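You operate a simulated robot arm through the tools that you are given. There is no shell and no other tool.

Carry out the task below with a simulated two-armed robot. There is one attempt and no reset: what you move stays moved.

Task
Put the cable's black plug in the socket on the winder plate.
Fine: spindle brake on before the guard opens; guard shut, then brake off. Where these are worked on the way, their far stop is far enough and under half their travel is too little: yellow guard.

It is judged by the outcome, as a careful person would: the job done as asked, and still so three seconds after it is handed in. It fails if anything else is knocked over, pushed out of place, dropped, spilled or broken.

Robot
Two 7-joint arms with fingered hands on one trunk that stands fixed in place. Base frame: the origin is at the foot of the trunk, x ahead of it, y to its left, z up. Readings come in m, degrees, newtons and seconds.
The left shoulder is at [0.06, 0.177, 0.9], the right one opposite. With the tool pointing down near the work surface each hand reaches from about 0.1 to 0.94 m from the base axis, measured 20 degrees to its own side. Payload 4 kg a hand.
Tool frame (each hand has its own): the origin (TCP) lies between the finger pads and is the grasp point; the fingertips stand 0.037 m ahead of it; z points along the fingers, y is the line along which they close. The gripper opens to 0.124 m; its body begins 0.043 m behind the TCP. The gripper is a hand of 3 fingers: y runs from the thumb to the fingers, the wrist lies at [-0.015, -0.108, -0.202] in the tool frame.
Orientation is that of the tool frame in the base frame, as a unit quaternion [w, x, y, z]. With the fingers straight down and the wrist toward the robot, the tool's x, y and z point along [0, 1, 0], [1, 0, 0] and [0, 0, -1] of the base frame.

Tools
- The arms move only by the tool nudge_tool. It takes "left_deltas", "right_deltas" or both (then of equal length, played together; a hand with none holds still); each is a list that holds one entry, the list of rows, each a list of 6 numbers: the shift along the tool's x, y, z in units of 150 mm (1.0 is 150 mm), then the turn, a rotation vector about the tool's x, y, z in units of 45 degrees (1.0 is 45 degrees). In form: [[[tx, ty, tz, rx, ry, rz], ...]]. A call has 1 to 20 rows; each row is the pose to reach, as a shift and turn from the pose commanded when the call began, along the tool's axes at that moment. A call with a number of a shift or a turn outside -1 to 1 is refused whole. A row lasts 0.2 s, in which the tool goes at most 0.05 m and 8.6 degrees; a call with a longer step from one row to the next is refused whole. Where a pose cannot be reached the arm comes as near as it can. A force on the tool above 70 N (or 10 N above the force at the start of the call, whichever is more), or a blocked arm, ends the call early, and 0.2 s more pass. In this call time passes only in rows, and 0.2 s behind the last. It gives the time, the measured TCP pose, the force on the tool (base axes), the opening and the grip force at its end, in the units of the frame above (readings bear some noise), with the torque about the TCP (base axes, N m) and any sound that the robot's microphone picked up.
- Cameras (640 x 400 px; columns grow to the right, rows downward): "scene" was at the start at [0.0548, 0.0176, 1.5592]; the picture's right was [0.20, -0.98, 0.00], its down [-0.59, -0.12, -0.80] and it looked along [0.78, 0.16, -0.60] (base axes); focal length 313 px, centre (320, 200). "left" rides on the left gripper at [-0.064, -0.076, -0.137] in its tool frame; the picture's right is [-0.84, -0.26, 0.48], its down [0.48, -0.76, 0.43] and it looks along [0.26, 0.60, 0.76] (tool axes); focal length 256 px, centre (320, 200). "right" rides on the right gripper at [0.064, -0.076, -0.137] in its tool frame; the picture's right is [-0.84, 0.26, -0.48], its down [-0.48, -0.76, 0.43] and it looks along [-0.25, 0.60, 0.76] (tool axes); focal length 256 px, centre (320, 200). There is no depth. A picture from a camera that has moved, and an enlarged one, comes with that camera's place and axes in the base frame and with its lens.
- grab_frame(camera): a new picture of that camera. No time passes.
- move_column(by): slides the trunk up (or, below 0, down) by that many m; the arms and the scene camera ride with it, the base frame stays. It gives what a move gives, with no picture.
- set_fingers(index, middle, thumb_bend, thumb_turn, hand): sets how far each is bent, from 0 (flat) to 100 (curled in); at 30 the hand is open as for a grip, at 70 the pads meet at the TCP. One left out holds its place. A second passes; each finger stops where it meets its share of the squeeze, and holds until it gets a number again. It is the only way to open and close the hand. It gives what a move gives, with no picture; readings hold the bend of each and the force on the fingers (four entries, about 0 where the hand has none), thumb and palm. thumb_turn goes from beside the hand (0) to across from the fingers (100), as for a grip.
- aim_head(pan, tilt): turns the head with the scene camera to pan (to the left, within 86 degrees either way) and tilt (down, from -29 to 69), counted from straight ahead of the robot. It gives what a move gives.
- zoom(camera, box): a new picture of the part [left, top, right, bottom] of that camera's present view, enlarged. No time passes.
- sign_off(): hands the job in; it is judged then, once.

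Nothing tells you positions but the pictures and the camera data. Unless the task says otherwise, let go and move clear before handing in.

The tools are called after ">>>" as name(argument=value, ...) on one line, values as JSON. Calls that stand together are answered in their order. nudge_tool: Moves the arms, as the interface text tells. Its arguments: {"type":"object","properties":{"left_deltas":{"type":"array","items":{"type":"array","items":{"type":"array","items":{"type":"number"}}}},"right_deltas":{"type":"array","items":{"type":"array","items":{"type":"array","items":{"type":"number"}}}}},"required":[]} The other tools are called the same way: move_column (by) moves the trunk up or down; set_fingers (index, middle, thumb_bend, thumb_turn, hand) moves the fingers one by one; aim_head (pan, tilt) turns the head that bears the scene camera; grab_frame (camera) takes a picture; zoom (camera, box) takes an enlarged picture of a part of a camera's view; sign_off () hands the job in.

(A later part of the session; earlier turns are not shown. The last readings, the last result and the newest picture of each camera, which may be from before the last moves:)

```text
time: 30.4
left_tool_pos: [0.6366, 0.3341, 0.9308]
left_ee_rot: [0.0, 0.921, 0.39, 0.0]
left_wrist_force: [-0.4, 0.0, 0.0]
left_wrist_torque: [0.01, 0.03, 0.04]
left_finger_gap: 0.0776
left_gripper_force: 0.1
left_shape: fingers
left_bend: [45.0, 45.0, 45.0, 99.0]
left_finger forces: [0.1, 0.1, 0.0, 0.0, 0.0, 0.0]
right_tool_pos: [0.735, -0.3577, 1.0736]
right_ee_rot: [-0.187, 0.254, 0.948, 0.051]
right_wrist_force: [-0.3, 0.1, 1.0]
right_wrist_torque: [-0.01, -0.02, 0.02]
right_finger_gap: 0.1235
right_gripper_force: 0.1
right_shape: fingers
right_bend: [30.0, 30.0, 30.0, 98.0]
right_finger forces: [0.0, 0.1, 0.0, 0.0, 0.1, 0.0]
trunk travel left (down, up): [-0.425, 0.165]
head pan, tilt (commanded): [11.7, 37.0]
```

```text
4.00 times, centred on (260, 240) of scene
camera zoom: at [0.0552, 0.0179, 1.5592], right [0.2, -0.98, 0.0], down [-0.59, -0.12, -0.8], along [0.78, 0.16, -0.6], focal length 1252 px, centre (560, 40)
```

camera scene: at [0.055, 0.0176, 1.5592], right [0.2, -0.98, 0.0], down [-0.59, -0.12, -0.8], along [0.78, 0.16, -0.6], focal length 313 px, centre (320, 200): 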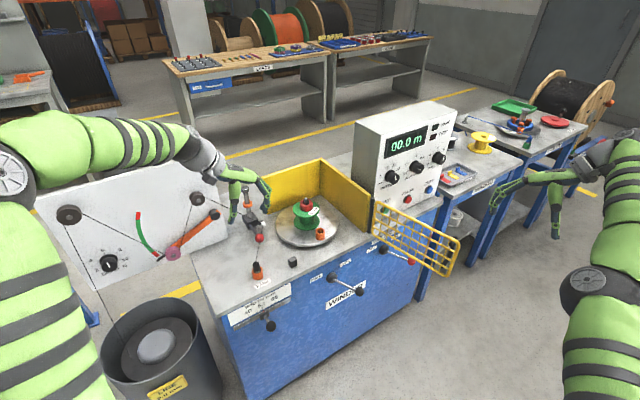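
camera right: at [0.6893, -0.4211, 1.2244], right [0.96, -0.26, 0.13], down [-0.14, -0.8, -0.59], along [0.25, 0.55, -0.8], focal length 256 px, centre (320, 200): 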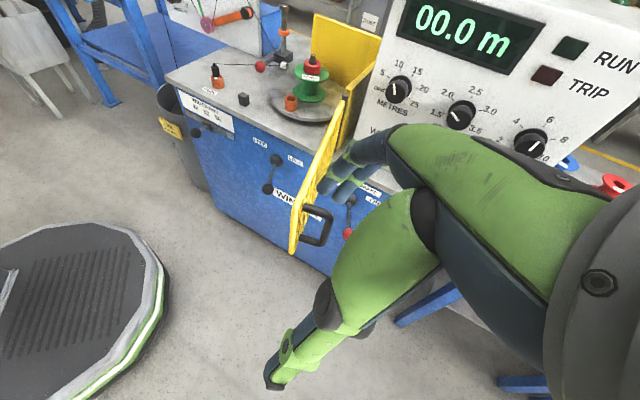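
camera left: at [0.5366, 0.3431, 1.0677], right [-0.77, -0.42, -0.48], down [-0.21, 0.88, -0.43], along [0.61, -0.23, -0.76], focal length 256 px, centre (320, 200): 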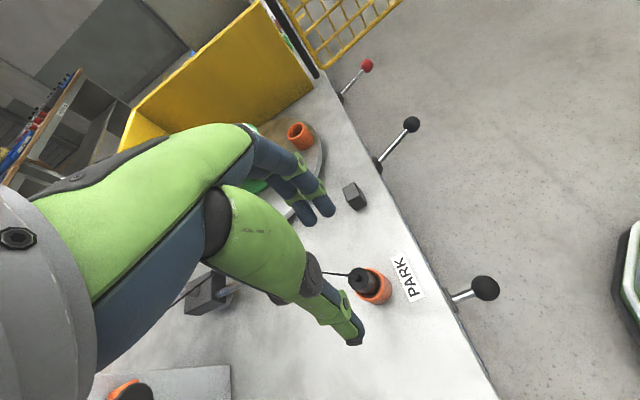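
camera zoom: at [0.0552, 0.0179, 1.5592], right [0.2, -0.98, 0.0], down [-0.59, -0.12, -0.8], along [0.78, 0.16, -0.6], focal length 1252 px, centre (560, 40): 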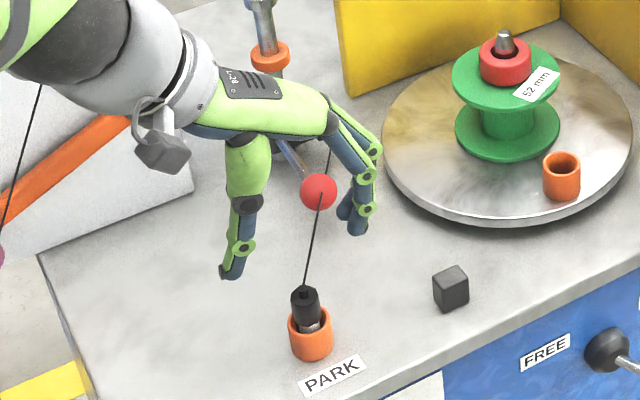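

Thumb and fingers are centred over the plug. I'll lower to grip height, with the tips just above the cup rim.

>>> nudge_tool(left_deltas=[[[0.004, 0, 0.18, 0, 0, 0], [0.008, 0, 0.36, 0, 0, 0], [0.011, 0, 0.515, 0, 0, 0]]])

>>> grab_frame(camera="left")

>>> zoom(camera="right", box=[170, 20, 330, 120])

>>> zoom(camera="scene", box=[200, 190, 320, 290])

```text
time: 31.2
left_tool_pos: [0.6389, 0.3373, 0.855]
left_ee_rot: [0.0, 0.921, 0.39, 0.0]
left_wrist_force: [-0.4, 0.1, -0.4]
left_wrist_torque: [0.01, -0.01, -0.03]
left_finger_gap: 0.0775
left_gripper_force: 0.1
left_shape: fingers
left_bend: [45.0, 45.0, 45.0, 99.0]
left_finger forces: [0.0, 0.1, 0.0, 0.0, 0.0, 0.0]
right_tool_pos: [0.7338, -0.3574, 1.0744]
right_ee_rot: [-0.187, 0.255, 0.947, 0.051]
right_wrist_force: [0.1, 0.1, -0.2]
right_wrist_torque: [0.01, 0.04, 0.0]
right_finger_gap: 0.1236
right_gripper_force: 0.1
right_shape: fingers
right_bend: [30.0, 30.0, 30.0, 98.0]
right_finger forces: [0.0, 0.1, 0.1, 0.0, 0.0, 0.1]
trunk travel left (down, up): [-0.425, 0.165]
head pan, tilt (commanded): [11.7, 37.0]
```

```text
taken
camera left: at [0.5388, 0.344, 0.9915], right [-0.77, -0.42, -0.48], down [-0.21, 0.88, -0.43], along [0.61, -0.23, -0.76], focal length 256 px, centre (320, 200)
```

left: 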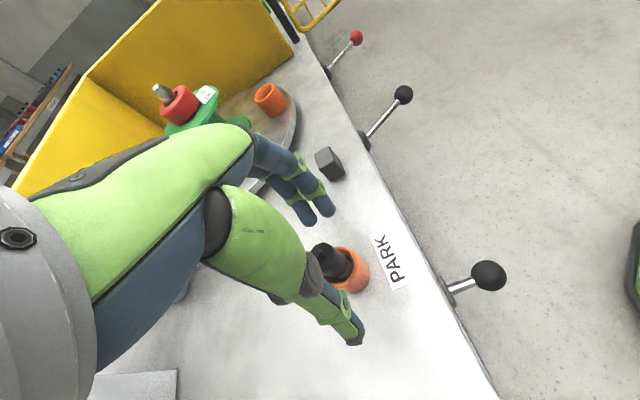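

```text
4.00 times, centred on (250, 70) of right
camera zoom: at [0.6894, -0.4206, 1.2246], right [0.96, -0.26, 0.13], down [-0.14, -0.8, -0.59], along [0.25, 0.55, -0.8], focal length 1024 px, centre (600, 720)
```

zoom: 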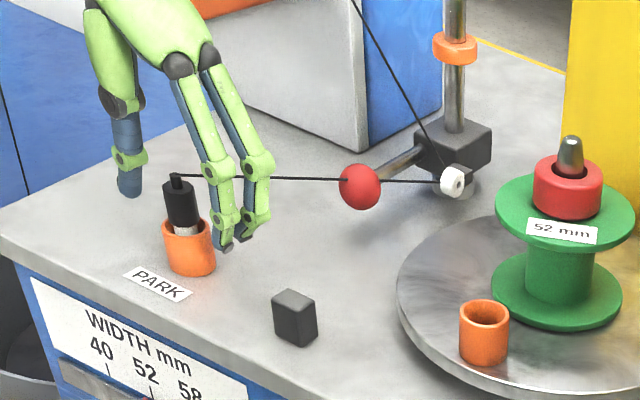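

```text
4.00 times, centred on (260, 240) of scene
camera zoom: at [0.0551, 0.0178, 1.5592], right [0.2, -0.98, 0.0], down [-0.59, -0.12, -0.8], along [0.78, 0.16, -0.6], focal length 1252 px, centre (560, 40)
```

zoom: 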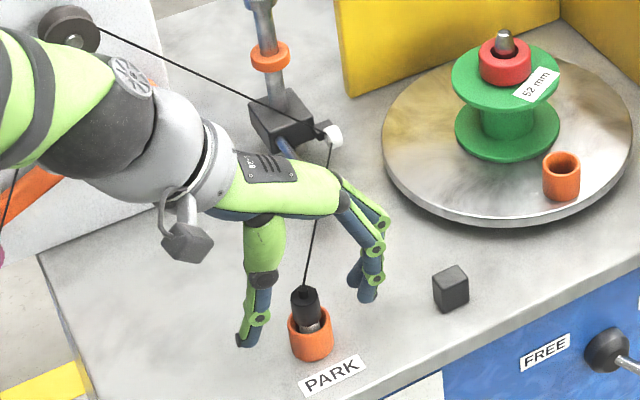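

>>> set_fingers(hand="left", index=72, middle=72, thumb_bend=72, thumb_turn=100)

>>> grab_frame(camera="left")

>>> zoom(camera="right", box=[170, 20, 330, 120])

>>> zoom(camera="scene", box=[220, 220, 300, 290])

```text
time: 32.2
left_tool_pos: [0.6388, 0.3365, 0.8539]
left_ee_rot: [0.0, 0.921, 0.389, -0.001]
left_wrist_force: [4.0, -2.0, -1.9]
left_wrist_torque: [-0.17, -0.2, 0.01]
left_finger_gap: 0.0154
left_gripper_force: 18.1
left_shape: fingers
left_bend: [65.0, 65.0, 67.0, 100.0]
left_finger forces: [8.9, 11.6, 0.1, 0.0, 15.5, 0.1]
right_tool_pos: [0.7334, -0.3579, 1.0741]
right_ee_rot: [-0.187, 0.255, 0.947, 0.051]
right_wrist_force: [0.1, 0.3, 0.0]
right_wrist_torque: [0.03, 0.03, 0.01]
right_finger_gap: 0.1235
right_gripper_force: 0.0
right_shape: fingers
right_bend: [30.0, 30.0, 30.0, 98.0]
right_finger forces: [0.0, 0.0, 0.1, 0.0, 0.0, 0.1]
trunk travel left (down, up): [-0.425, 0.165]
head pan, tilt (commanded): [11.7, 37.0]
```

```text
taken
camera left: at [0.5391, 0.3437, 0.9919], right [-0.77, -0.42, -0.48], down [-0.21, 0.88, -0.43], along [0.61, -0.23, -0.76], focal length 256 px, centre (320, 200)
```

left: 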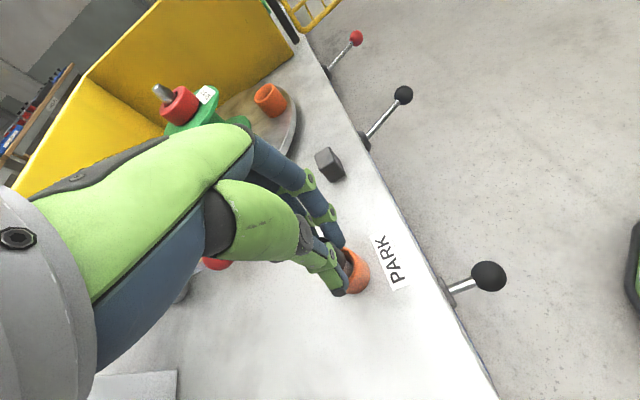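

```text
4.00 times, centred on (250, 70) of right
camera zoom: at [0.6895, -0.421, 1.2244], right [0.96, -0.26, 0.13], down [-0.14, -0.8, -0.59], along [0.25, 0.55, -0.8], focal length 1024 px, centre (600, 720)
```

zoom: 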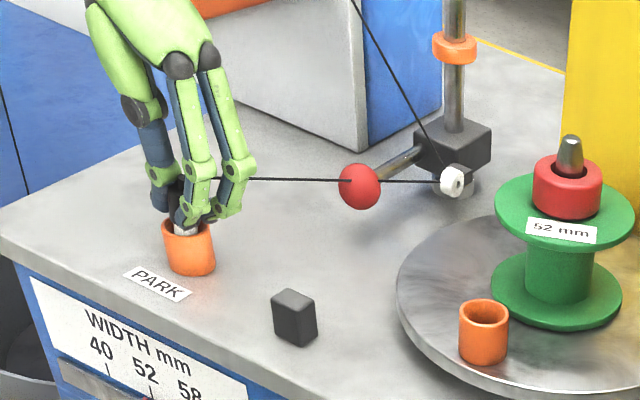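

```text
5.71 times, centred on (260, 255) of scene
camera zoom: at [0.0553, 0.0175, 1.5591], right [0.2, -0.98, 0.0], down [-0.59, -0.12, -0.8], along [0.78, 0.16, -0.6], focal length 1788 px, centre (663, -114)
```

zoom: 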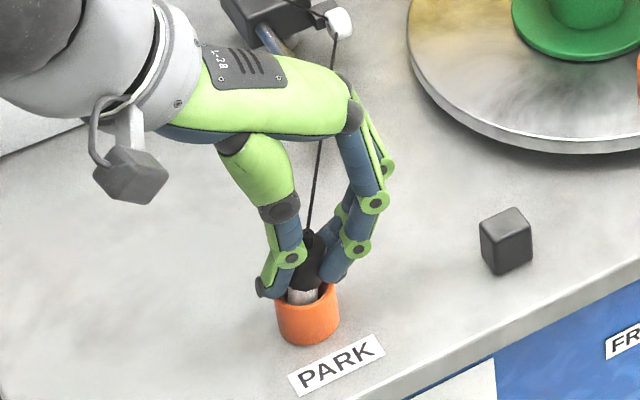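

All three digits are gripping the plug (9, 12 and 16 N). I'll lift straight up slowly to draw it from the park cup.

>>> nudge_tool(left_deltas=[[[0, 0, -0.05, 0, 0, 0], [0, 0, -0.1, 0, 0, 0], [0, 0, -0.17, 0, 0, 0], [0, 0, -0.25, 0, 0, 0], [0, 0, -0.33, 0, 0, 0], [0, 0, -0.4, 0, 0, 0]]])

>>> zoom(camera="right", box=[170, 20, 330, 120])

>>> zoom(camera="scene", box=[220, 200, 300, 270])

```text
time: 33.6
left_tool_pos: [0.6389, 0.3376, 0.9169]
left_ee_rot: [0.0, 0.921, 0.39, 0.0]
left_wrist_force: [0.9, 0.2, 0.4]
left_wrist_torque: [0.01, 0.01, -0.01]
left_finger_gap: 0.014
left_gripper_force: 17.1
left_shape: fingers
left_bend: [65.0, 65.0, 67.0, 100.0]
left_finger forces: [7.8, 10.0, 0.1, 0.0, 16.6, 0.0]
right_tool_pos: [0.7337, -0.3575, 1.0754]
right_ee_rot: [-0.187, 0.254, 0.947, 0.051]
right_wrist_force: [0.1, -0.5, -0.8]
right_wrist_torque: [0.01, -0.03, -0.02]
right_finger_gap: 0.1234
right_gripper_force: 0.0
right_shape: fingers
right_bend: [30.0, 30.0, 30.0, 98.0]
right_finger forces: [0.0, 0.0, 0.1, 0.0, 0.0, 0.0]
trunk travel left (down, up): [-0.425, 0.165]
head pan, tilt (commanded): [11.7, 37.0]
```

```text
4.00 times, centred on (250, 70) of right
camera zoom: at [0.6892, -0.4209, 1.2246], right [0.96, -0.26, 0.13], down [-0.14, -0.8, -0.59], along [0.25, 0.55, -0.8], focal length 1024 px, centre (600, 720)
```

zoom: 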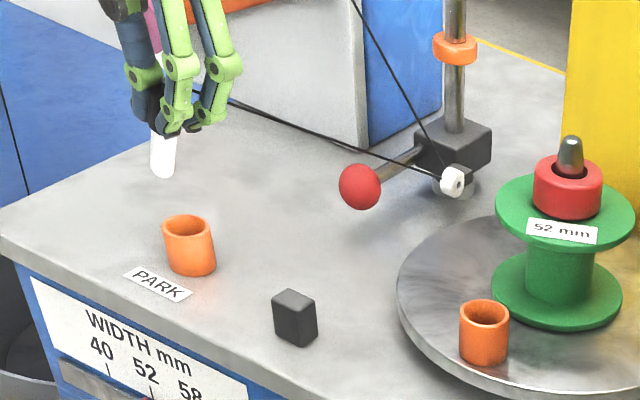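

```text
5.71 times, centred on (260, 235) of scene
camera zoom: at [0.0548, 0.0175, 1.5592], right [0.2, -0.98, 0.0], down [-0.59, -0.12, -0.8], along [0.78, 0.16, -0.6], focal length 1788 px, centre (663, 0)
```

zoom: 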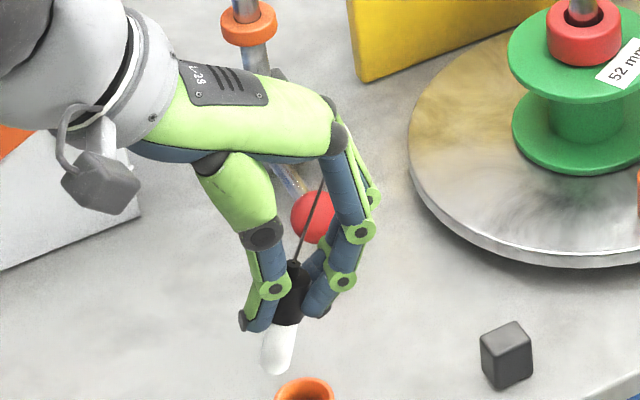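

The plug is out of the cup, and its pin is about 3 cm long. It looks a bit tilted in the grip, so I'll zoom in to measure that.

>>> zoom(camera="scene", box=[245, 235, 285, 275])

>>> zoom(camera="right", box=[185, 30, 235, 80])

>>> zoom(camera="left", box=[260, 200, 400, 320])

```text
10.00 times, centred on (265, 255) of scene
camera zoom: at [0.0548, 0.0175, 1.5592], right [0.2, -0.98, 0.0], down [-0.59, -0.12, -0.8], along [0.78, 0.16, -0.6], focal length 3129 px, centre (870, -350)
```

zoom: 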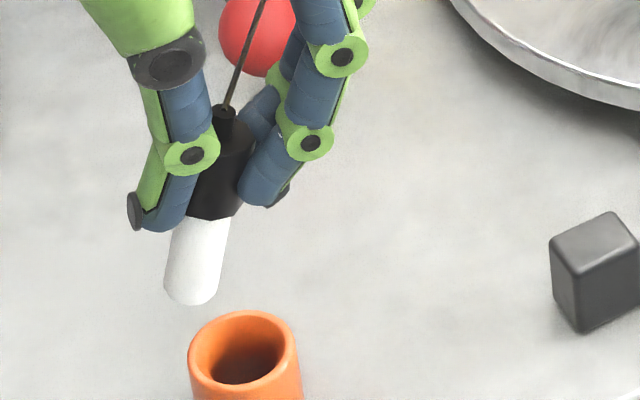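

```text
8.00 times, centred on (210, 55) of right
camera zoom: at [0.6892, -0.4209, 1.2246], right [0.96, -0.26, 0.13], down [-0.14, -0.8, -0.59], along [0.25, 0.55, -0.8], focal length 2048 px, centre (1200, 1360)
```

zoom: 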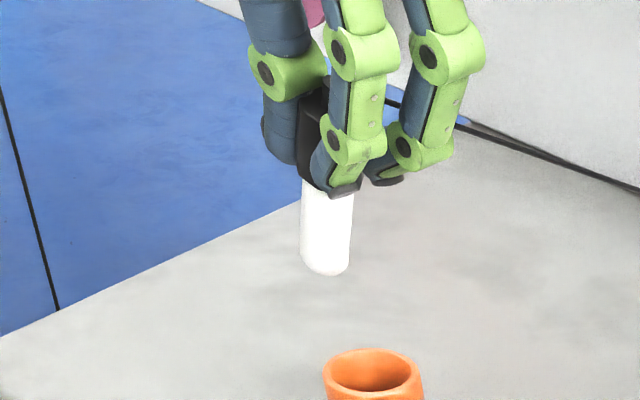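

```text
3.33 times, centred on (330, 260) of left
camera zoom: at [0.5389, 0.3451, 1.0526], right [-0.77, -0.42, -0.48], down [-0.21, 0.88, -0.43], along [0.61, -0.23, -0.76], focal length 853 px, centre (287, 0)
```

zoom: 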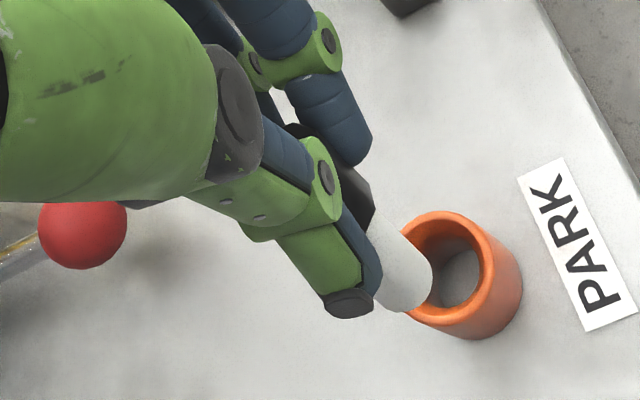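

The plug has settled parallel to the inclined pads: the pin leans about 23° toward the thumb side, which a hand tilt can cancel. Now I'll fix the target socket's location precisely.

>>> zoom(camera="scene", box=[300, 210, 340, 250])

>>> zoom(camera="right", box=[265, 75, 315, 125])

>>> zoom(camera="right", box=[240, 30, 340, 120])

```text
10.00 times, centred on (320, 230) of scene
camera zoom: at [0.0548, 0.0175, 1.5592], right [0.2, -0.98, 0.0], down [-0.59, -0.12, -0.8], along [0.78, 0.16, -0.6], focal length 3129 px, centre (320, -100)
```

zoom: 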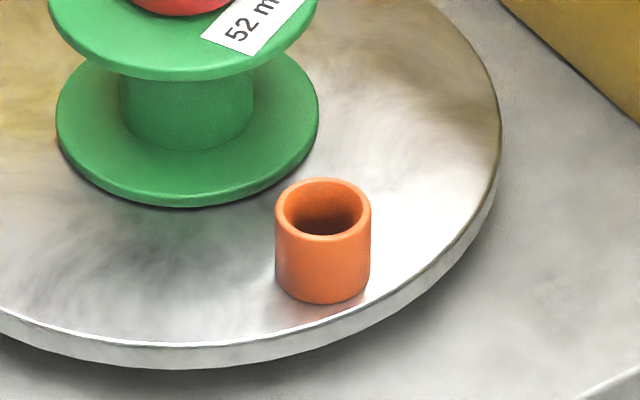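

```text
8.00 times, centred on (290, 100) of right
camera zoom: at [0.6892, -0.4209, 1.2246], right [0.96, -0.26, 0.13], down [-0.14, -0.8, -0.59], along [0.25, 0.55, -0.8], focal length 2048 px, centre (560, 1000)
```

zoom: 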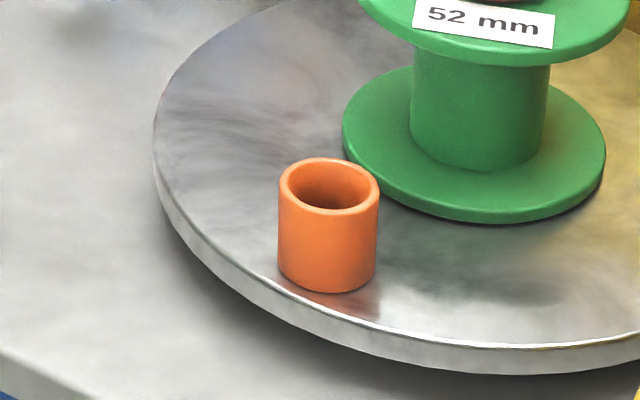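

```text
4.44 times, centred on (290, 75) of right
camera zoom: at [0.6892, -0.4209, 1.2246], right [0.96, -0.26, 0.13], down [-0.14, -0.8, -0.59], along [0.25, 0.55, -0.8], focal length 1138 px, centre (453, 756)
```

zoom: 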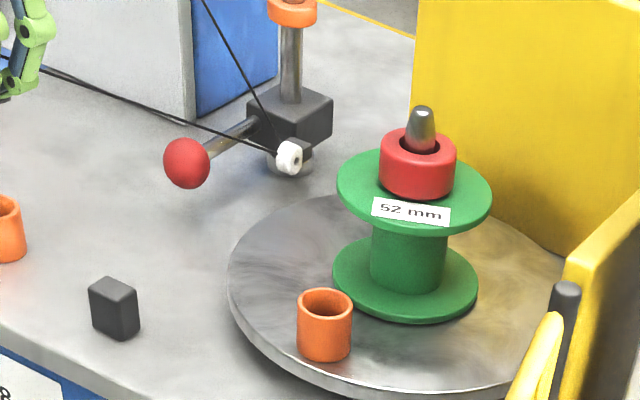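

The socket rim centre is (0.822, 0.175, 0.838) with about 25 mm bore for a 17 mm pin, so there is slack. I'll lift, tilt the hand to bring the pin vertical, and carry the plug part-way toward the plate.

>>> nudge_tool(left_deltas=[[[0, 0, -0.1, -0.063, 0, 0], [0, 0.05, -0.2, -0.126, 0, 0], [0.01, 0.15, -0.3, -0.189, 0, 0], [0.02, 0.28, -0.387, -0.252, 0, 0], [0.03, 0.43, -0.387, -0.315, 0, 0], [0.035, 0.58, -0.387, -0.378, 0, 0], [0.04, 0.73, -0.387, -0.441, 0, 0], [0.049, 0.867, -0.387, -0.504, 0, 0]]])

>>> grab_frame(camera="scene")

>>> zoom(camera="right", box=[200, 0, 340, 120])

>>> grab_frame(camera="left")

```text
time: 35.4
left_tool_pos: [0.7383, 0.2522, 0.9728]
left_ee_rot: [0.181, 0.903, 0.382, 0.076]
left_wrist_force: [0.0, 0.2, -0.2]
left_wrist_torque: [-0.02, -0.04, 0.05]
left_finger_gap: 0.0139
left_gripper_force: 17.8
left_shape: fingers
left_bend: [65.0, 65.0, 67.0, 100.0]
left_finger forces: [7.8, 10.2, 0.1, 0.0, 16.4, 0.0]
right_tool_pos: [0.7352, -0.3569, 1.0756]
right_ee_rot: [-0.188, 0.254, 0.948, 0.051]
right_wrist_force: [0.9, 0.6, -0.9]
right_wrist_torque: [0.02, -0.01, 0.0]
right_finger_gap: 0.1234
right_gripper_force: 0.1
right_shape: fingers
right_bend: [30.0, 30.0, 30.0, 98.0]
right_finger forces: [0.1, 0.1, 0.0, 0.1, 0.0, 0.1]
trunk travel left (down, up): [-0.425, 0.165]
head pan, tilt (commanded): [11.7, 37.0]
```

```text
taken
camera scene: at [0.0552, 0.0177, 1.5592], right [0.2, -0.98, 0.0], down [-0.59, -0.12, -0.8], along [0.78, 0.16, -0.6], focal length 313 px, centre (320, 200)
```

scene: 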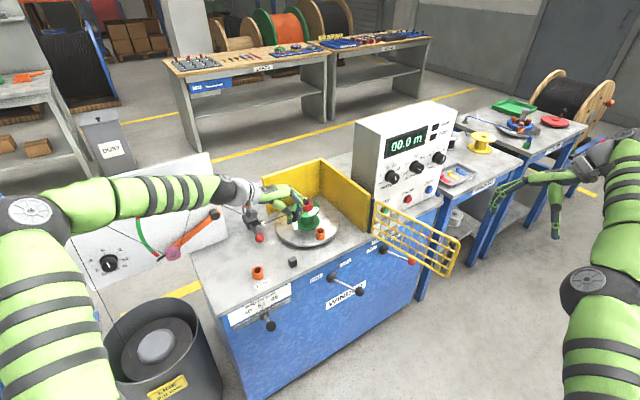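

```text
3.33 times, centred on (270, 60) of right
camera zoom: at [0.6896, -0.4206, 1.2245], right [0.96, -0.26, 0.13], down [-0.14, -0.8, -0.59], along [0.25, 0.55, -0.8], focal length 853 px, centre (487, 667)
```

zoom: 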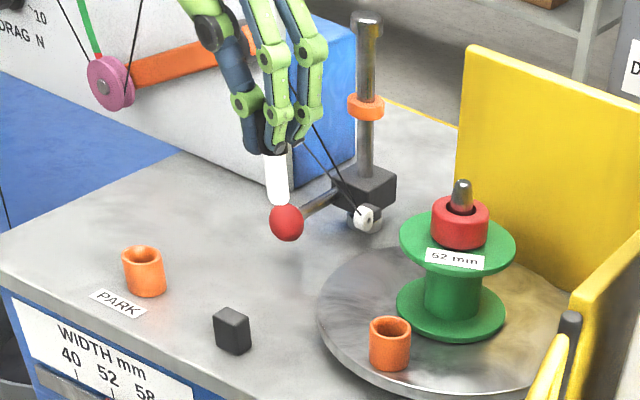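

```text
taken
camera left: at [0.6043, 0.2928, 1.0689], right [-0.62, -0.57, -0.54], down [-0.05, 0.72, -0.69], along [0.78, -0.4, -0.47], focal length 256 px, centre (320, 200)
```

left: 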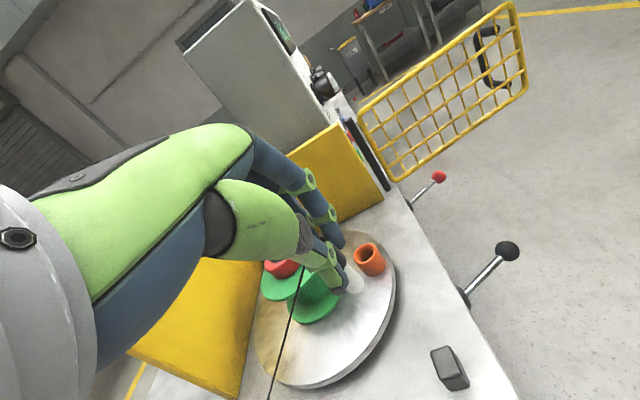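

>>> zoom(camera="scene", box=[275, 190, 315, 230])

>>> zoom(camera="right", box=[260, 20, 310, 70])

```text
10.00 times, centred on (295, 210) of scene
camera zoom: at [0.0552, 0.0177, 1.5592], right [0.2, -0.98, 0.0], down [-0.59, -0.12, -0.8], along [0.78, 0.16, -0.6], focal length 3129 px, centre (570, 100)
```

zoom: 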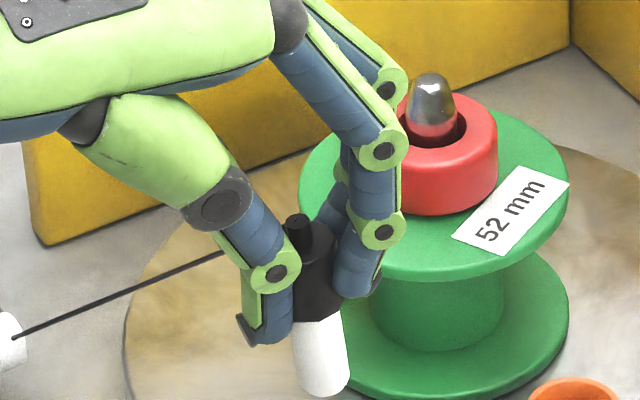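

```text
8.00 times, centred on (285, 45) of right
camera zoom: at [0.6896, -0.4206, 1.2245], right [0.96, -0.26, 0.13], down [-0.14, -0.8, -0.59], along [0.25, 0.55, -0.8], focal length 2048 px, centre (600, 1440)
```

zoom: 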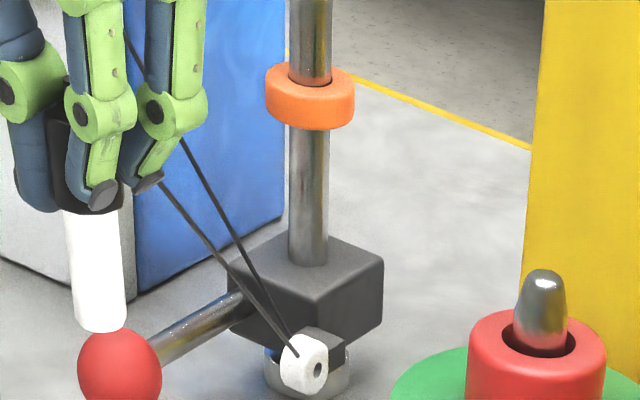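

The pin is now vertical, with its tip at (0.7485, 0.239, 0.903). I'll translate so it sits just above the socket and re-measure.

>>> nudge_tool(left_deltas=[[[0.007, 0.111, 0.072, 0, 0, 0], [0.014, 0.221, 0.144, 0, 0, 0], [0.021, 0.332, 0.216, 0, 0, 0], [0.028, 0.442, 0.288, 0, 0, 0], [0.035, 0.553, 0.36, 0, 0, 0]]])

>>> zoom(camera="scene", box=[290, 195, 340, 245])

>>> zoom(camera="right", box=[255, 40, 335, 120])

>>> grab_frame(camera="scene")

```text
time: 36.6
left_tool_pos: [0.8119, 0.1878, 0.9555]
left_ee_rot: [0.181, 0.903, 0.382, 0.076]
left_wrist_force: [-0.3, -0.2, 0.3]
left_wrist_torque: [0.02, -0.01, 0.01]
left_finger_gap: 0.0135
left_gripper_force: 16.8
left_shape: fingers
left_bend: [65.0, 65.0, 67.0, 100.0]
left_finger forces: [7.8, 10.1, 0.1, 0.1, 16.1, 0.0]
right_tool_pos: [0.7345, -0.358, 1.0752]
right_ee_rot: [-0.188, 0.253, 0.948, 0.052]
right_wrist_force: [0.0, 0.6, -0.3]
right_wrist_torque: [-0.03, -0.02, 0.03]
right_finger_gap: 0.1231
right_gripper_force: 0.0
right_shape: fingers
right_bend: [30.0, 30.0, 30.0, 98.0]
right_finger forces: [0.0, 0.0, 0.1, 0.0, 0.0, 0.0]
trunk travel left (down, up): [-0.425, 0.165]
head pan, tilt (commanded): [11.7, 37.0]
```

```text
8.00 times, centred on (315, 220) of scene
camera zoom: at [0.0552, 0.0174, 1.5591], right [0.2, -0.98, 0.0], down [-0.59, -0.12, -0.8], along [0.78, 0.16, -0.6], focal length 2503 px, centre (360, 40)
```

zoom: 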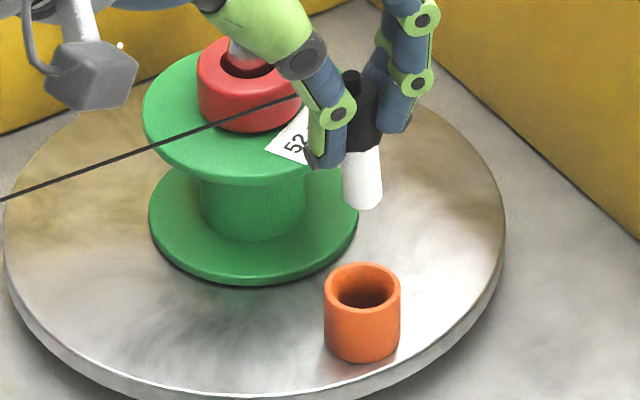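

```text
5.00 times, centred on (295, 80) of right
camera zoom: at [0.6896, -0.4209, 1.2244], right [0.96, -0.26, 0.13], down [-0.14, -0.8, -0.59], along [0.25, 0.55, -0.8], focal length 1280 px, centre (445, 800)
```

zoom: 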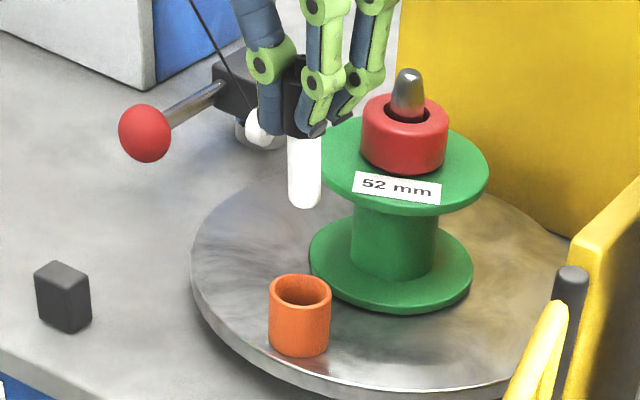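

```text
taken
camera scene: at [0.0552, 0.0174, 1.5591], right [0.2, -0.98, 0.0], down [-0.59, -0.12, -0.8], along [0.78, 0.16, -0.6], focal length 313 px, centre (320, 200)
```

scene: 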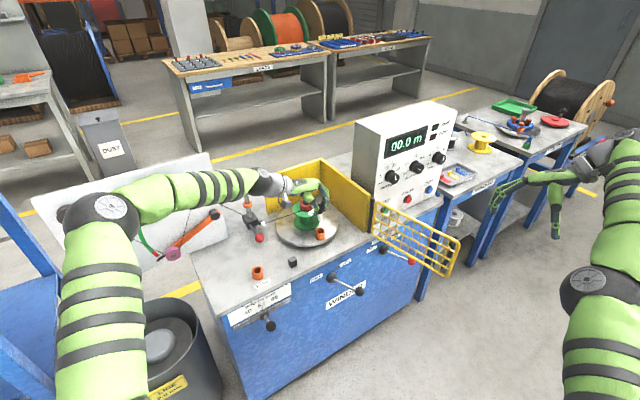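

The pin tip measures (0.822, 0.175, 0.887), directly over the socket. I'll lower it straight down until the tip is about a centimetre inside, then check.

>>> nudge_tool(left_deltas=[[[0, -0.0386, 0.0923, 0, 0, 0], [0, -0.077, 0.1845, 0, 0, 0], [0, -0.1157, 0.2768, 0, 0, 0], [0, -0.1414, 0.3383, 0, 0, 0], [0, -0.159, 0.3813, 0, 0, 0]]])

>>> zoom(camera="scene", box=[295, 205, 345, 255])

>>> zoom(camera="right", box=[255, 60, 335, 130])

```text
time: 37.8
left_tool_pos: [0.8108, 0.1889, 0.8931]
left_ee_rot: [0.182, 0.903, 0.382, 0.077]
left_wrist_force: [0.7, -0.4, -0.4]
left_wrist_torque: [-0.02, 0.0, -0.04]
left_finger_gap: 0.014
left_gripper_force: 17.2
left_shape: fingers
left_bend: [65.0, 65.0, 67.0, 100.0]
left_finger forces: [7.9, 10.2, 0.0, 0.1, 16.1, 0.0]
right_tool_pos: [0.7342, -0.3572, 1.0749]
right_ee_rot: [-0.188, 0.255, 0.947, 0.051]
right_wrist_force: [-0.6, -0.2, 0.6]
right_wrist_torque: [0.02, 0.03, 0.01]
right_finger_gap: 0.1232
right_gripper_force: 0.1
right_shape: fingers
right_bend: [30.0, 30.0, 30.0, 98.0]
right_finger forces: [0.0, 0.1, 0.0, 0.0, 0.0, 0.0]
trunk travel left (down, up): [-0.425, 0.165]
head pan, tilt (commanded): [11.7, 37.0]
```

```text
8.00 times, centred on (320, 230) of scene
camera zoom: at [0.0551, 0.0176, 1.5592], right [0.2, -0.98, 0.0], down [-0.59, -0.12, -0.8], along [0.78, 0.16, -0.6], focal length 2503 px, centre (320, -40)
```

zoom: 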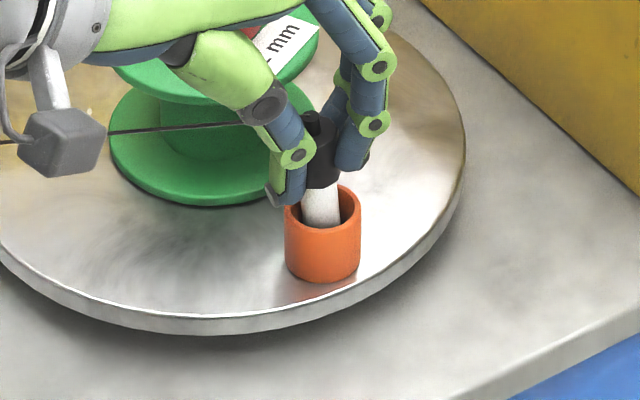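

```text
5.71 times, centred on (295, 95) of right
camera zoom: at [0.6894, -0.4208, 1.2246], right [0.96, -0.26, 0.13], down [-0.14, -0.8, -0.59], along [0.25, 0.55, -0.8], focal length 1463 px, centre (463, 800)
```

zoom: 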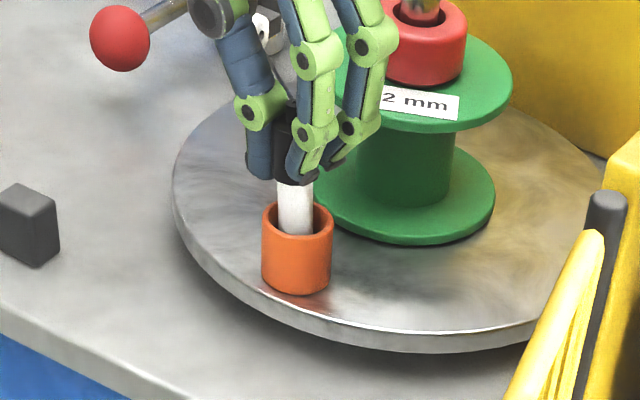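

The pin is inside the socket with no contact force. I'll lower it slowly toward the bottom, watching the force.

>>> nudge_tool(left_deltas=[[[0, -0.0103, 0.0246, 0, 0, 0], [0, -0.0205, 0.0492, 0, 0, 0], [0, -0.0257, 0.0615, 0, 0, 0]]])

>>> zoom(camera="scene", box=[295, 205, 345, 255])

>>> zoom(camera="right", box=[255, 60, 335, 130])

```text
time: 38.6
left_tool_pos: [0.8106, 0.1886, 0.8827]
left_ee_rot: [0.181, 0.903, 0.382, 0.077]
left_wrist_force: [0.0, 0.3, 0.3]
left_wrist_torque: [0.0, -0.02, 0.02]
left_finger_gap: 0.0137
left_gripper_force: 17.0
left_shape: fingers
left_bend: [65.0, 65.0, 67.0, 100.0]
left_finger forces: [7.8, 10.2, 0.0, 0.0, 16.1, 0.1]
right_tool_pos: [0.7338, -0.358, 1.0741]
right_ee_rot: [-0.188, 0.254, 0.948, 0.051]
right_wrist_force: [0.1, 0.2, 0.1]
right_wrist_torque: [0.01, -0.01, 0.03]
right_finger_gap: 0.1233
right_gripper_force: 0.1
right_shape: fingers
right_bend: [30.0, 30.0, 30.0, 98.0]
right_finger forces: [0.1, 0.0, 0.1, 0.0, 0.0, 0.0]
trunk travel left (down, up): [-0.425, 0.165]
head pan, tilt (commanded): [11.7, 37.0]
```

```text
8.00 times, centred on (320, 230) of scene
camera zoom: at [0.055, 0.0176, 1.5592], right [0.2, -0.98, 0.0], down [-0.59, -0.12, -0.8], along [0.78, 0.16, -0.6], focal length 2503 px, centre (320, -40)
```

zoom: 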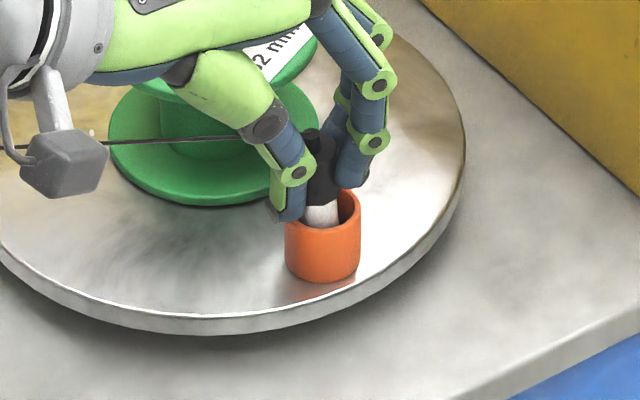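

```text
5.71 times, centred on (295, 95) of right
camera zoom: at [0.6893, -0.4208, 1.2246], right [0.96, -0.26, 0.13], down [-0.14, -0.8, -0.59], along [0.25, 0.55, -0.8], focal length 1463 px, centre (463, 800)
```

zoom: 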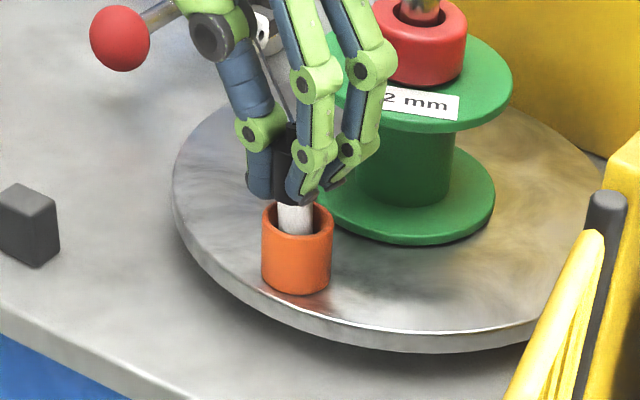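

>>> nudge_tool(left_deltas=[[[0, -0.0077, 0.0185, 0, 0, 0], [0, -0.0128, 0.0308, 0, 0, 0]]])

>>> zoom(camera="scene", box=[305, 215, 335, 245])

>>> zoom(camera="right", box=[270, 70, 320, 120])

```text
time: 39.2
left_tool_pos: [0.8107, 0.1886, 0.8783]
left_ee_rot: [0.181, 0.903, 0.383, 0.077]
left_wrist_force: [0.0, -0.1, 2.2]
left_wrist_torque: [-0.01, 0.01, 0.0]
left_finger_gap: 0.0135
left_gripper_force: 18.1
left_shape: fingers
left_bend: [65.0, 65.0, 67.0, 100.0]
left_finger forces: [8.0, 10.4, 0.0, 0.0, 18.3, 0.1]
right_tool_pos: [0.7343, -0.3577, 1.0749]
right_ee_rot: [-0.188, 0.255, 0.947, 0.051]
right_wrist_force: [1.2, -0.1, -1.4]
right_wrist_torque: [-0.02, 0.0, -0.02]
right_finger_gap: 0.1235
right_gripper_force: 0.0
right_shape: fingers
right_bend: [30.0, 30.0, 30.0, 98.0]
right_finger forces: [0.1, 0.0, 0.1, 0.0, 0.0, 0.0]
trunk travel left (down, up): [-0.425, 0.165]
head pan, tilt (commanded): [11.7, 37.0]
```

```text
13.33 times, centred on (320, 230) of scene
camera zoom: at [0.0548, 0.0176, 1.5592], right [0.2, -0.98, 0.0], down [-0.59, -0.12, -0.8], along [0.78, 0.16, -0.6], focal length 4172 px, centre (320, -200)
```

zoom: 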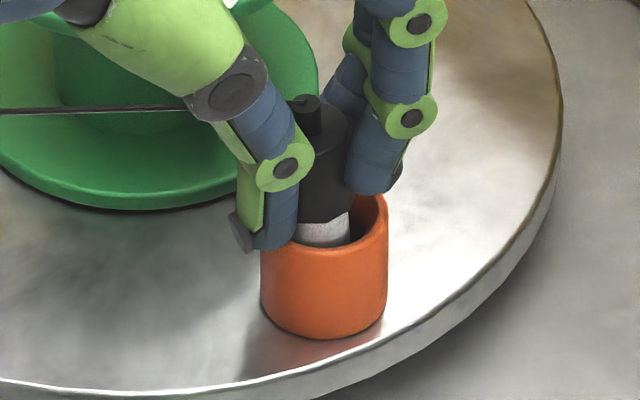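

```text
8.00 times, centred on (295, 95) of right
camera zoom: at [0.6891, -0.4208, 1.2248], right [0.96, -0.26, 0.13], down [-0.14, -0.8, -0.59], along [0.25, 0.55, -0.8], focal length 2048 px, centre (520, 1040)
```

zoom: 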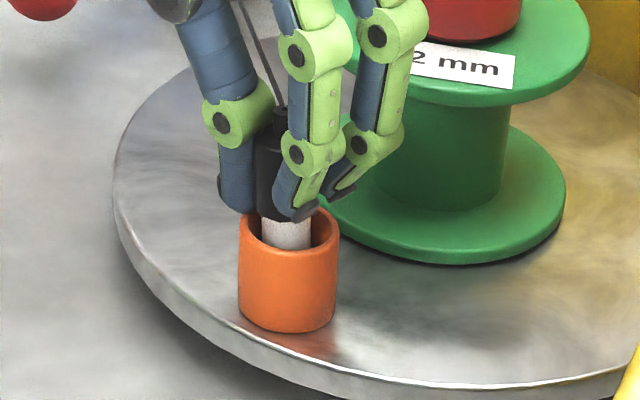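

There is light contact (2 N) and the body's bottom sits about 2 mm above the rim, as it did in PARK, so the plug is seated. I'll open the fingers gently to let go.

>>> set_fingers(hand="left", index=55, middle=55, thumb_bend=55)

>>> zoom(camera="scene", box=[305, 215, 335, 245])

>>> zoom(camera="right", box=[270, 70, 320, 120])

```text
time: 40.2
left_tool_pos: [0.8101, 0.1892, 0.8775]
left_ee_rot: [0.18, 0.903, 0.383, 0.076]
left_wrist_force: [-0.2, -0.6, -0.1]
left_wrist_torque: [-0.01, -0.01, -0.01]
left_finger_gap: 0.0465
left_gripper_force: 0.0
left_shape: fingers
left_bend: [55.0, 55.0, 55.0, 100.0]
left_finger forces: [0.1, 0.0, 0.1, 0.0, 0.0, 0.1]
right_tool_pos: [0.7343, -0.3588, 1.0751]
right_ee_rot: [-0.188, 0.255, 0.947, 0.051]
right_wrist_force: [0.0, -0.2, 0.3]
right_wrist_torque: [-0.01, 0.01, 0.04]
right_finger_gap: 0.1234
right_gripper_force: 0.2
right_shape: fingers
right_bend: [30.0, 30.0, 30.0, 98.0]
right_finger forces: [0.1, 0.1, 0.0, 0.1, 0.0, 0.1]
trunk travel left (down, up): [-0.425, 0.165]
head pan, tilt (commanded): [11.7, 37.0]
```

```text
13.33 times, centred on (320, 230) of scene
camera zoom: at [0.055, 0.0176, 1.5592], right [0.2, -0.98, 0.0], down [-0.59, -0.12, -0.8], along [0.78, 0.16, -0.6], focal length 4172 px, centre (320, -200)
```

zoom: 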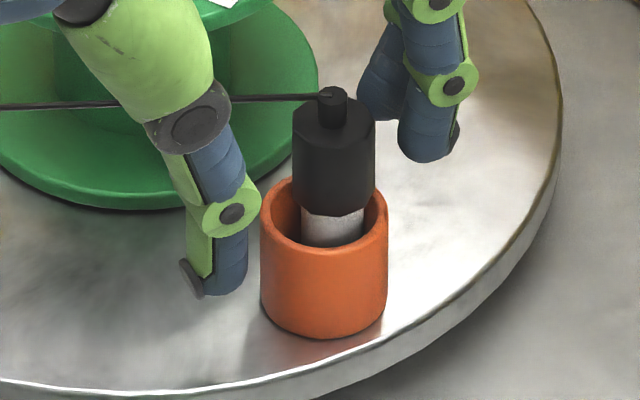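

```text
8.00 times, centred on (295, 95) of right
camera zoom: at [0.6893, -0.4209, 1.2246], right [0.96, -0.26, 0.13], down [-0.14, -0.8, -0.59], along [0.25, 0.55, -0.8], focal length 2048 px, centre (520, 1040)
```

zoom: 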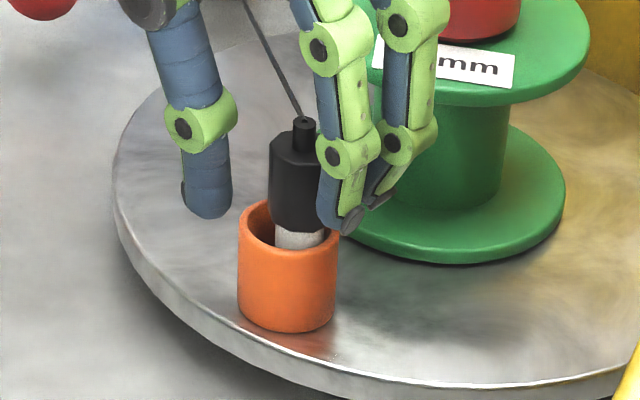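

The plug stands upright in the socket; its nub is about 36 mm above the rim, the same as when parked, so it is fully down. I'll open wider and lift the left hand straight up.

>>> set_fingers(hand="left", index=45, middle=45, thumb_bend=45)

>>> nudge_tool(left_deltas=[[[0, 0.0257, -0.0615, 0, 0, 0], [0, 0.077, -0.1845, 0, 0, 0], [0, 0.154, -0.369, 0, 0, 0], [0, 0.231, -0.554, 0, 0, 0], [0, 0.308, -0.738, 0, 0, 0]]])

>>> zoom(camera="scene", box=[270, 170, 370, 260])

>>> zoom(camera="right", box=[240, 30, 340, 120])

```text
time: 41.2
left_tool_pos: [0.8124, 0.188, 0.8782]
left_ee_rot: [0.181, 0.903, 0.383, 0.077]
left_wrist_force: [0.1, 1.2, -0.2]
left_wrist_torque: [-0.02, 0.0, 0.0]
left_finger_gap: 0.0776
left_gripper_force: 0.1
left_shape: fingers
left_bend: [45.0, 45.0, 45.0, 99.0]
left_finger forces: [0.1, 0.1, 0.0, 0.0, 0.0, 0.0]
right_tool_pos: [0.7339, -0.357, 1.0736]
right_ee_rot: [-0.187, 0.254, 0.948, 0.051]
right_wrist_force: [0.0, 0.4, -0.9]
right_wrist_torque: [0.0, 0.01, 0.01]
right_finger_gap: 0.1233
right_gripper_force: 0.0
right_shape: fingers
right_bend: [30.0, 30.0, 30.0, 98.0]
right_finger forces: [0.1, 0.1, 0.0, 0.1, 0.1, 0.0]
trunk travel left (down, up): [-0.425, 0.165]
head pan, tilt (commanded): [11.7, 37.0]
```

```text
time: 42.4
left_tool_pos: [0.8129, 0.1853, 0.9998]
left_ee_rot: [0.181, 0.903, 0.381, 0.076]
left_wrist_force: [0.5, 0.0, 0.7]
left_wrist_torque: [0.0, -0.01, -0.01]
left_finger_gap: 0.0776
left_gripper_force: 0.1
left_shape: fingers
left_bend: [45.0, 45.0, 45.0, 99.0]
left_finger forces: [0.1, 0.0, 0.0, 0.0, 0.0, 0.0]
right_tool_pos: [0.734, -0.3586, 1.0745]
right_ee_rot: [-0.187, 0.255, 0.947, 0.052]
right_wrist_force: [-0.5, 0.7, 1.1]
right_wrist_torque: [-0.04, 0.0, -0.02]
right_finger_gap: 0.1233
right_gripper_force: 0.1
right_shape: fingers
right_bend: [30.0, 30.0, 30.0, 98.0]
right_finger forces: [0.0, 0.0, 0.1, 0.0, 0.1, 0.0]
trunk travel left (down, up): [-0.425, 0.165]
head pan, tilt (commanded): [11.7, 37.0]
```

```text
4.44 times, centred on (320, 215) of scene
camera zoom: at [0.0547, 0.0174, 1.5591], right [0.2, -0.98, 0.0], down [-0.59, -0.12, -0.8], along [0.78, 0.16, -0.6], focal length 1391 px, centre (320, 133)
```

zoom: 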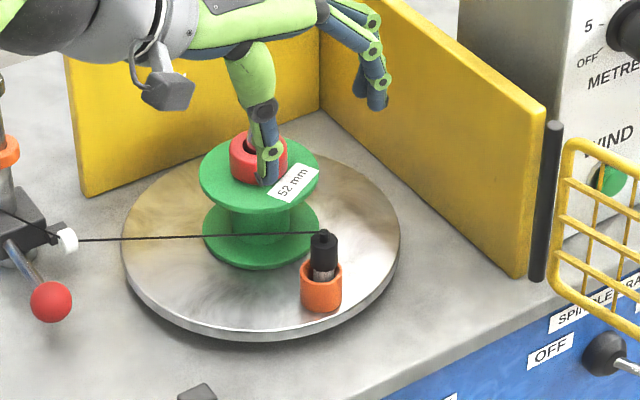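

```text
4.44 times, centred on (290, 75) of right
camera zoom: at [0.689, -0.4212, 1.2246], right [0.96, -0.26, 0.13], down [-0.14, -0.8, -0.59], along [0.25, 0.55, -0.8], focal length 1138 px, centre (453, 756)
```

zoom: 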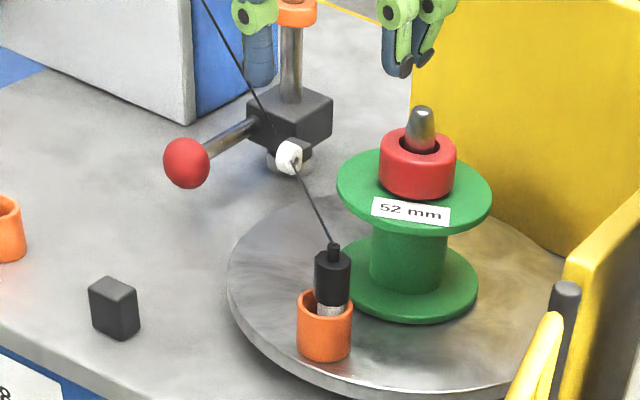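

The plug is in the plate's socket and the cable runs clear to the guide. Now I'll withdraw the left hand up and back, out of the guard's and right arm's way.

>>> nudge_tool(left_deltas=[[[0, 0.128, -0.307, 0, 0, 0], [0.003, -0.057, -0.475, 0, 0, 0], [0.006, -0.242, -0.643, 0, 0, 0], [0.01, -0.428, -0.811, 0, 0, 0], [0.013, -0.613, -0.979, 0, 0, 0]]])

>>> nudge_tool(left_deltas=[[[-0.013, -0.155, -0.161, 0.084, 0, 0], [-0.026, -0.309, -0.322, 0.168, 0, 0], [-0.039, -0.464, -0.483, 0.252, 0, 0], [-0.051, -0.618, -0.643, 0.336, 0, 0], [-0.064, -0.773, -0.804, 0.42, 0, 0], [-0.077, -0.927, -0.965, 0.504, 0, 0]]])

>>> grab_frame(camera="scene")

>>> grab_frame(camera="right")

>>> grab_frame(camera="left")

```text
time: 43.6
left_tool_pos: [0.711, 0.2856, 1.0998]
left_ee_rot: [0.182, 0.903, 0.381, 0.076]
left_wrist_force: [-0.3, -0.1, 0.1]
left_wrist_torque: [-0.02, -0.01, 0.02]
left_finger_gap: 0.0778
left_gripper_force: 0.0
left_shape: fingers
left_bend: [45.0, 45.0, 45.0, 99.0]
left_finger forces: [0.0, 0.0, 0.0, 0.0, 0.0, 0.0]
right_tool_pos: [0.7347, -0.3588, 1.0751]
right_ee_rot: [-0.187, 0.255, 0.947, 0.051]
right_wrist_force: [-0.4, 0.4, -0.2]
right_wrist_torque: [0.0, 0.01, -0.01]
right_finger_gap: 0.1233
right_gripper_force: 0.1
right_shape: fingers
right_bend: [30.0, 30.0, 30.0, 98.0]
right_finger forces: [0.1, 0.1, 0.0, 0.1, 0.1, 0.0]
trunk travel left (down, up): [-0.425, 0.165]
head pan, tilt (commanded): [11.7, 37.0]
```

```text
time: 45.0
left_tool_pos: [0.5719, 0.4079, 1.1772]
left_ee_rot: [0.0, 0.921, 0.389, 0.0]
left_wrist_force: [-0.5, 0.4, 0.3]
left_wrist_torque: [-0.01, 0.02, -0.03]
left_finger_gap: 0.0774
left_gripper_force: 0.1
left_shape: fingers
left_bend: [45.0, 45.0, 45.0, 99.0]
left_finger forces: [0.0, 0.0, 0.0, 0.0, 0.1, 0.0]
right_tool_pos: [0.735, -0.3578, 1.0746]
right_ee_rot: [-0.188, 0.255, 0.947, 0.052]
right_wrist_force: [0.3, -0.7, -1.0]
right_wrist_torque: [0.0, 0.02, 0.02]
right_finger_gap: 0.1236
right_gripper_force: 0.0
right_shape: fingers
right_bend: [30.0, 30.0, 30.0, 98.0]
right_finger forces: [0.0, 0.0, 0.0, 0.0, 0.0, 0.1]
trunk travel left (down, up): [-0.425, 0.165]
head pan, tilt (commanded): [11.7, 37.0]
```

```text
taken
camera scene: at [0.0545, 0.0174, 1.5592], right [0.2, -0.98, 0.0], down [-0.59, -0.12, -0.8], along [0.78, 0.16, -0.6], focal length 313 px, centre (320, 200)
```

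scene: 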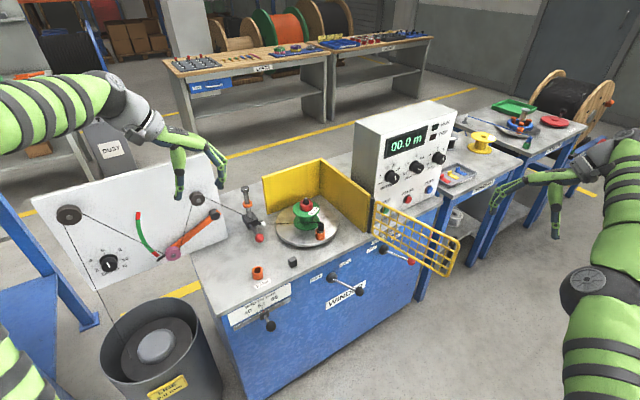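

```text
taken
camera right: at [0.6888, -0.4212, 1.2248], right [0.96, -0.26, 0.13], down [-0.14, -0.8, -0.59], along [0.25, 0.55, -0.8], focal length 256 px, centre (320, 200)
```

right: 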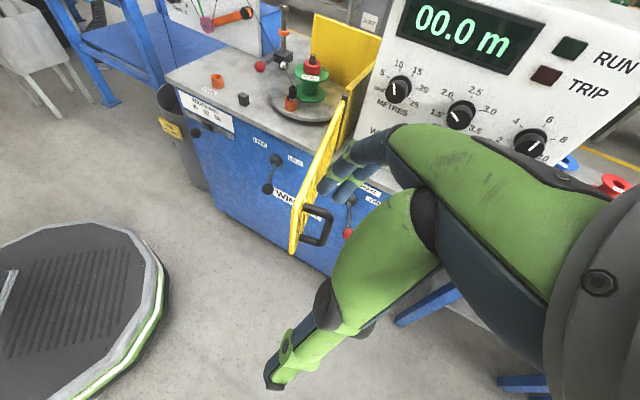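

```text
taken
camera left: at [0.4717, 0.415, 1.3148], right [-0.77, -0.42, -0.48], down [-0.21, 0.88, -0.43], along [0.61, -0.23, -0.76], focal length 256 px, centre (320, 200)
```

left: 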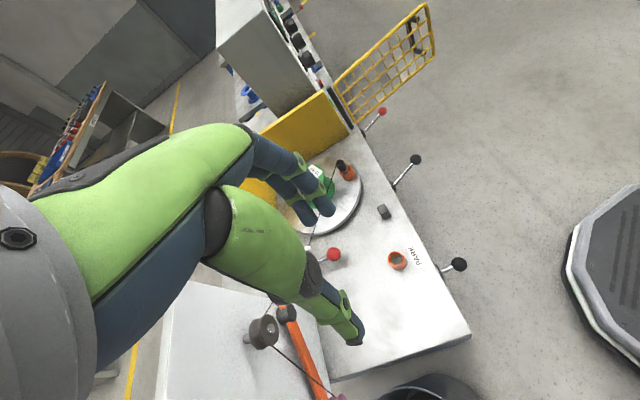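

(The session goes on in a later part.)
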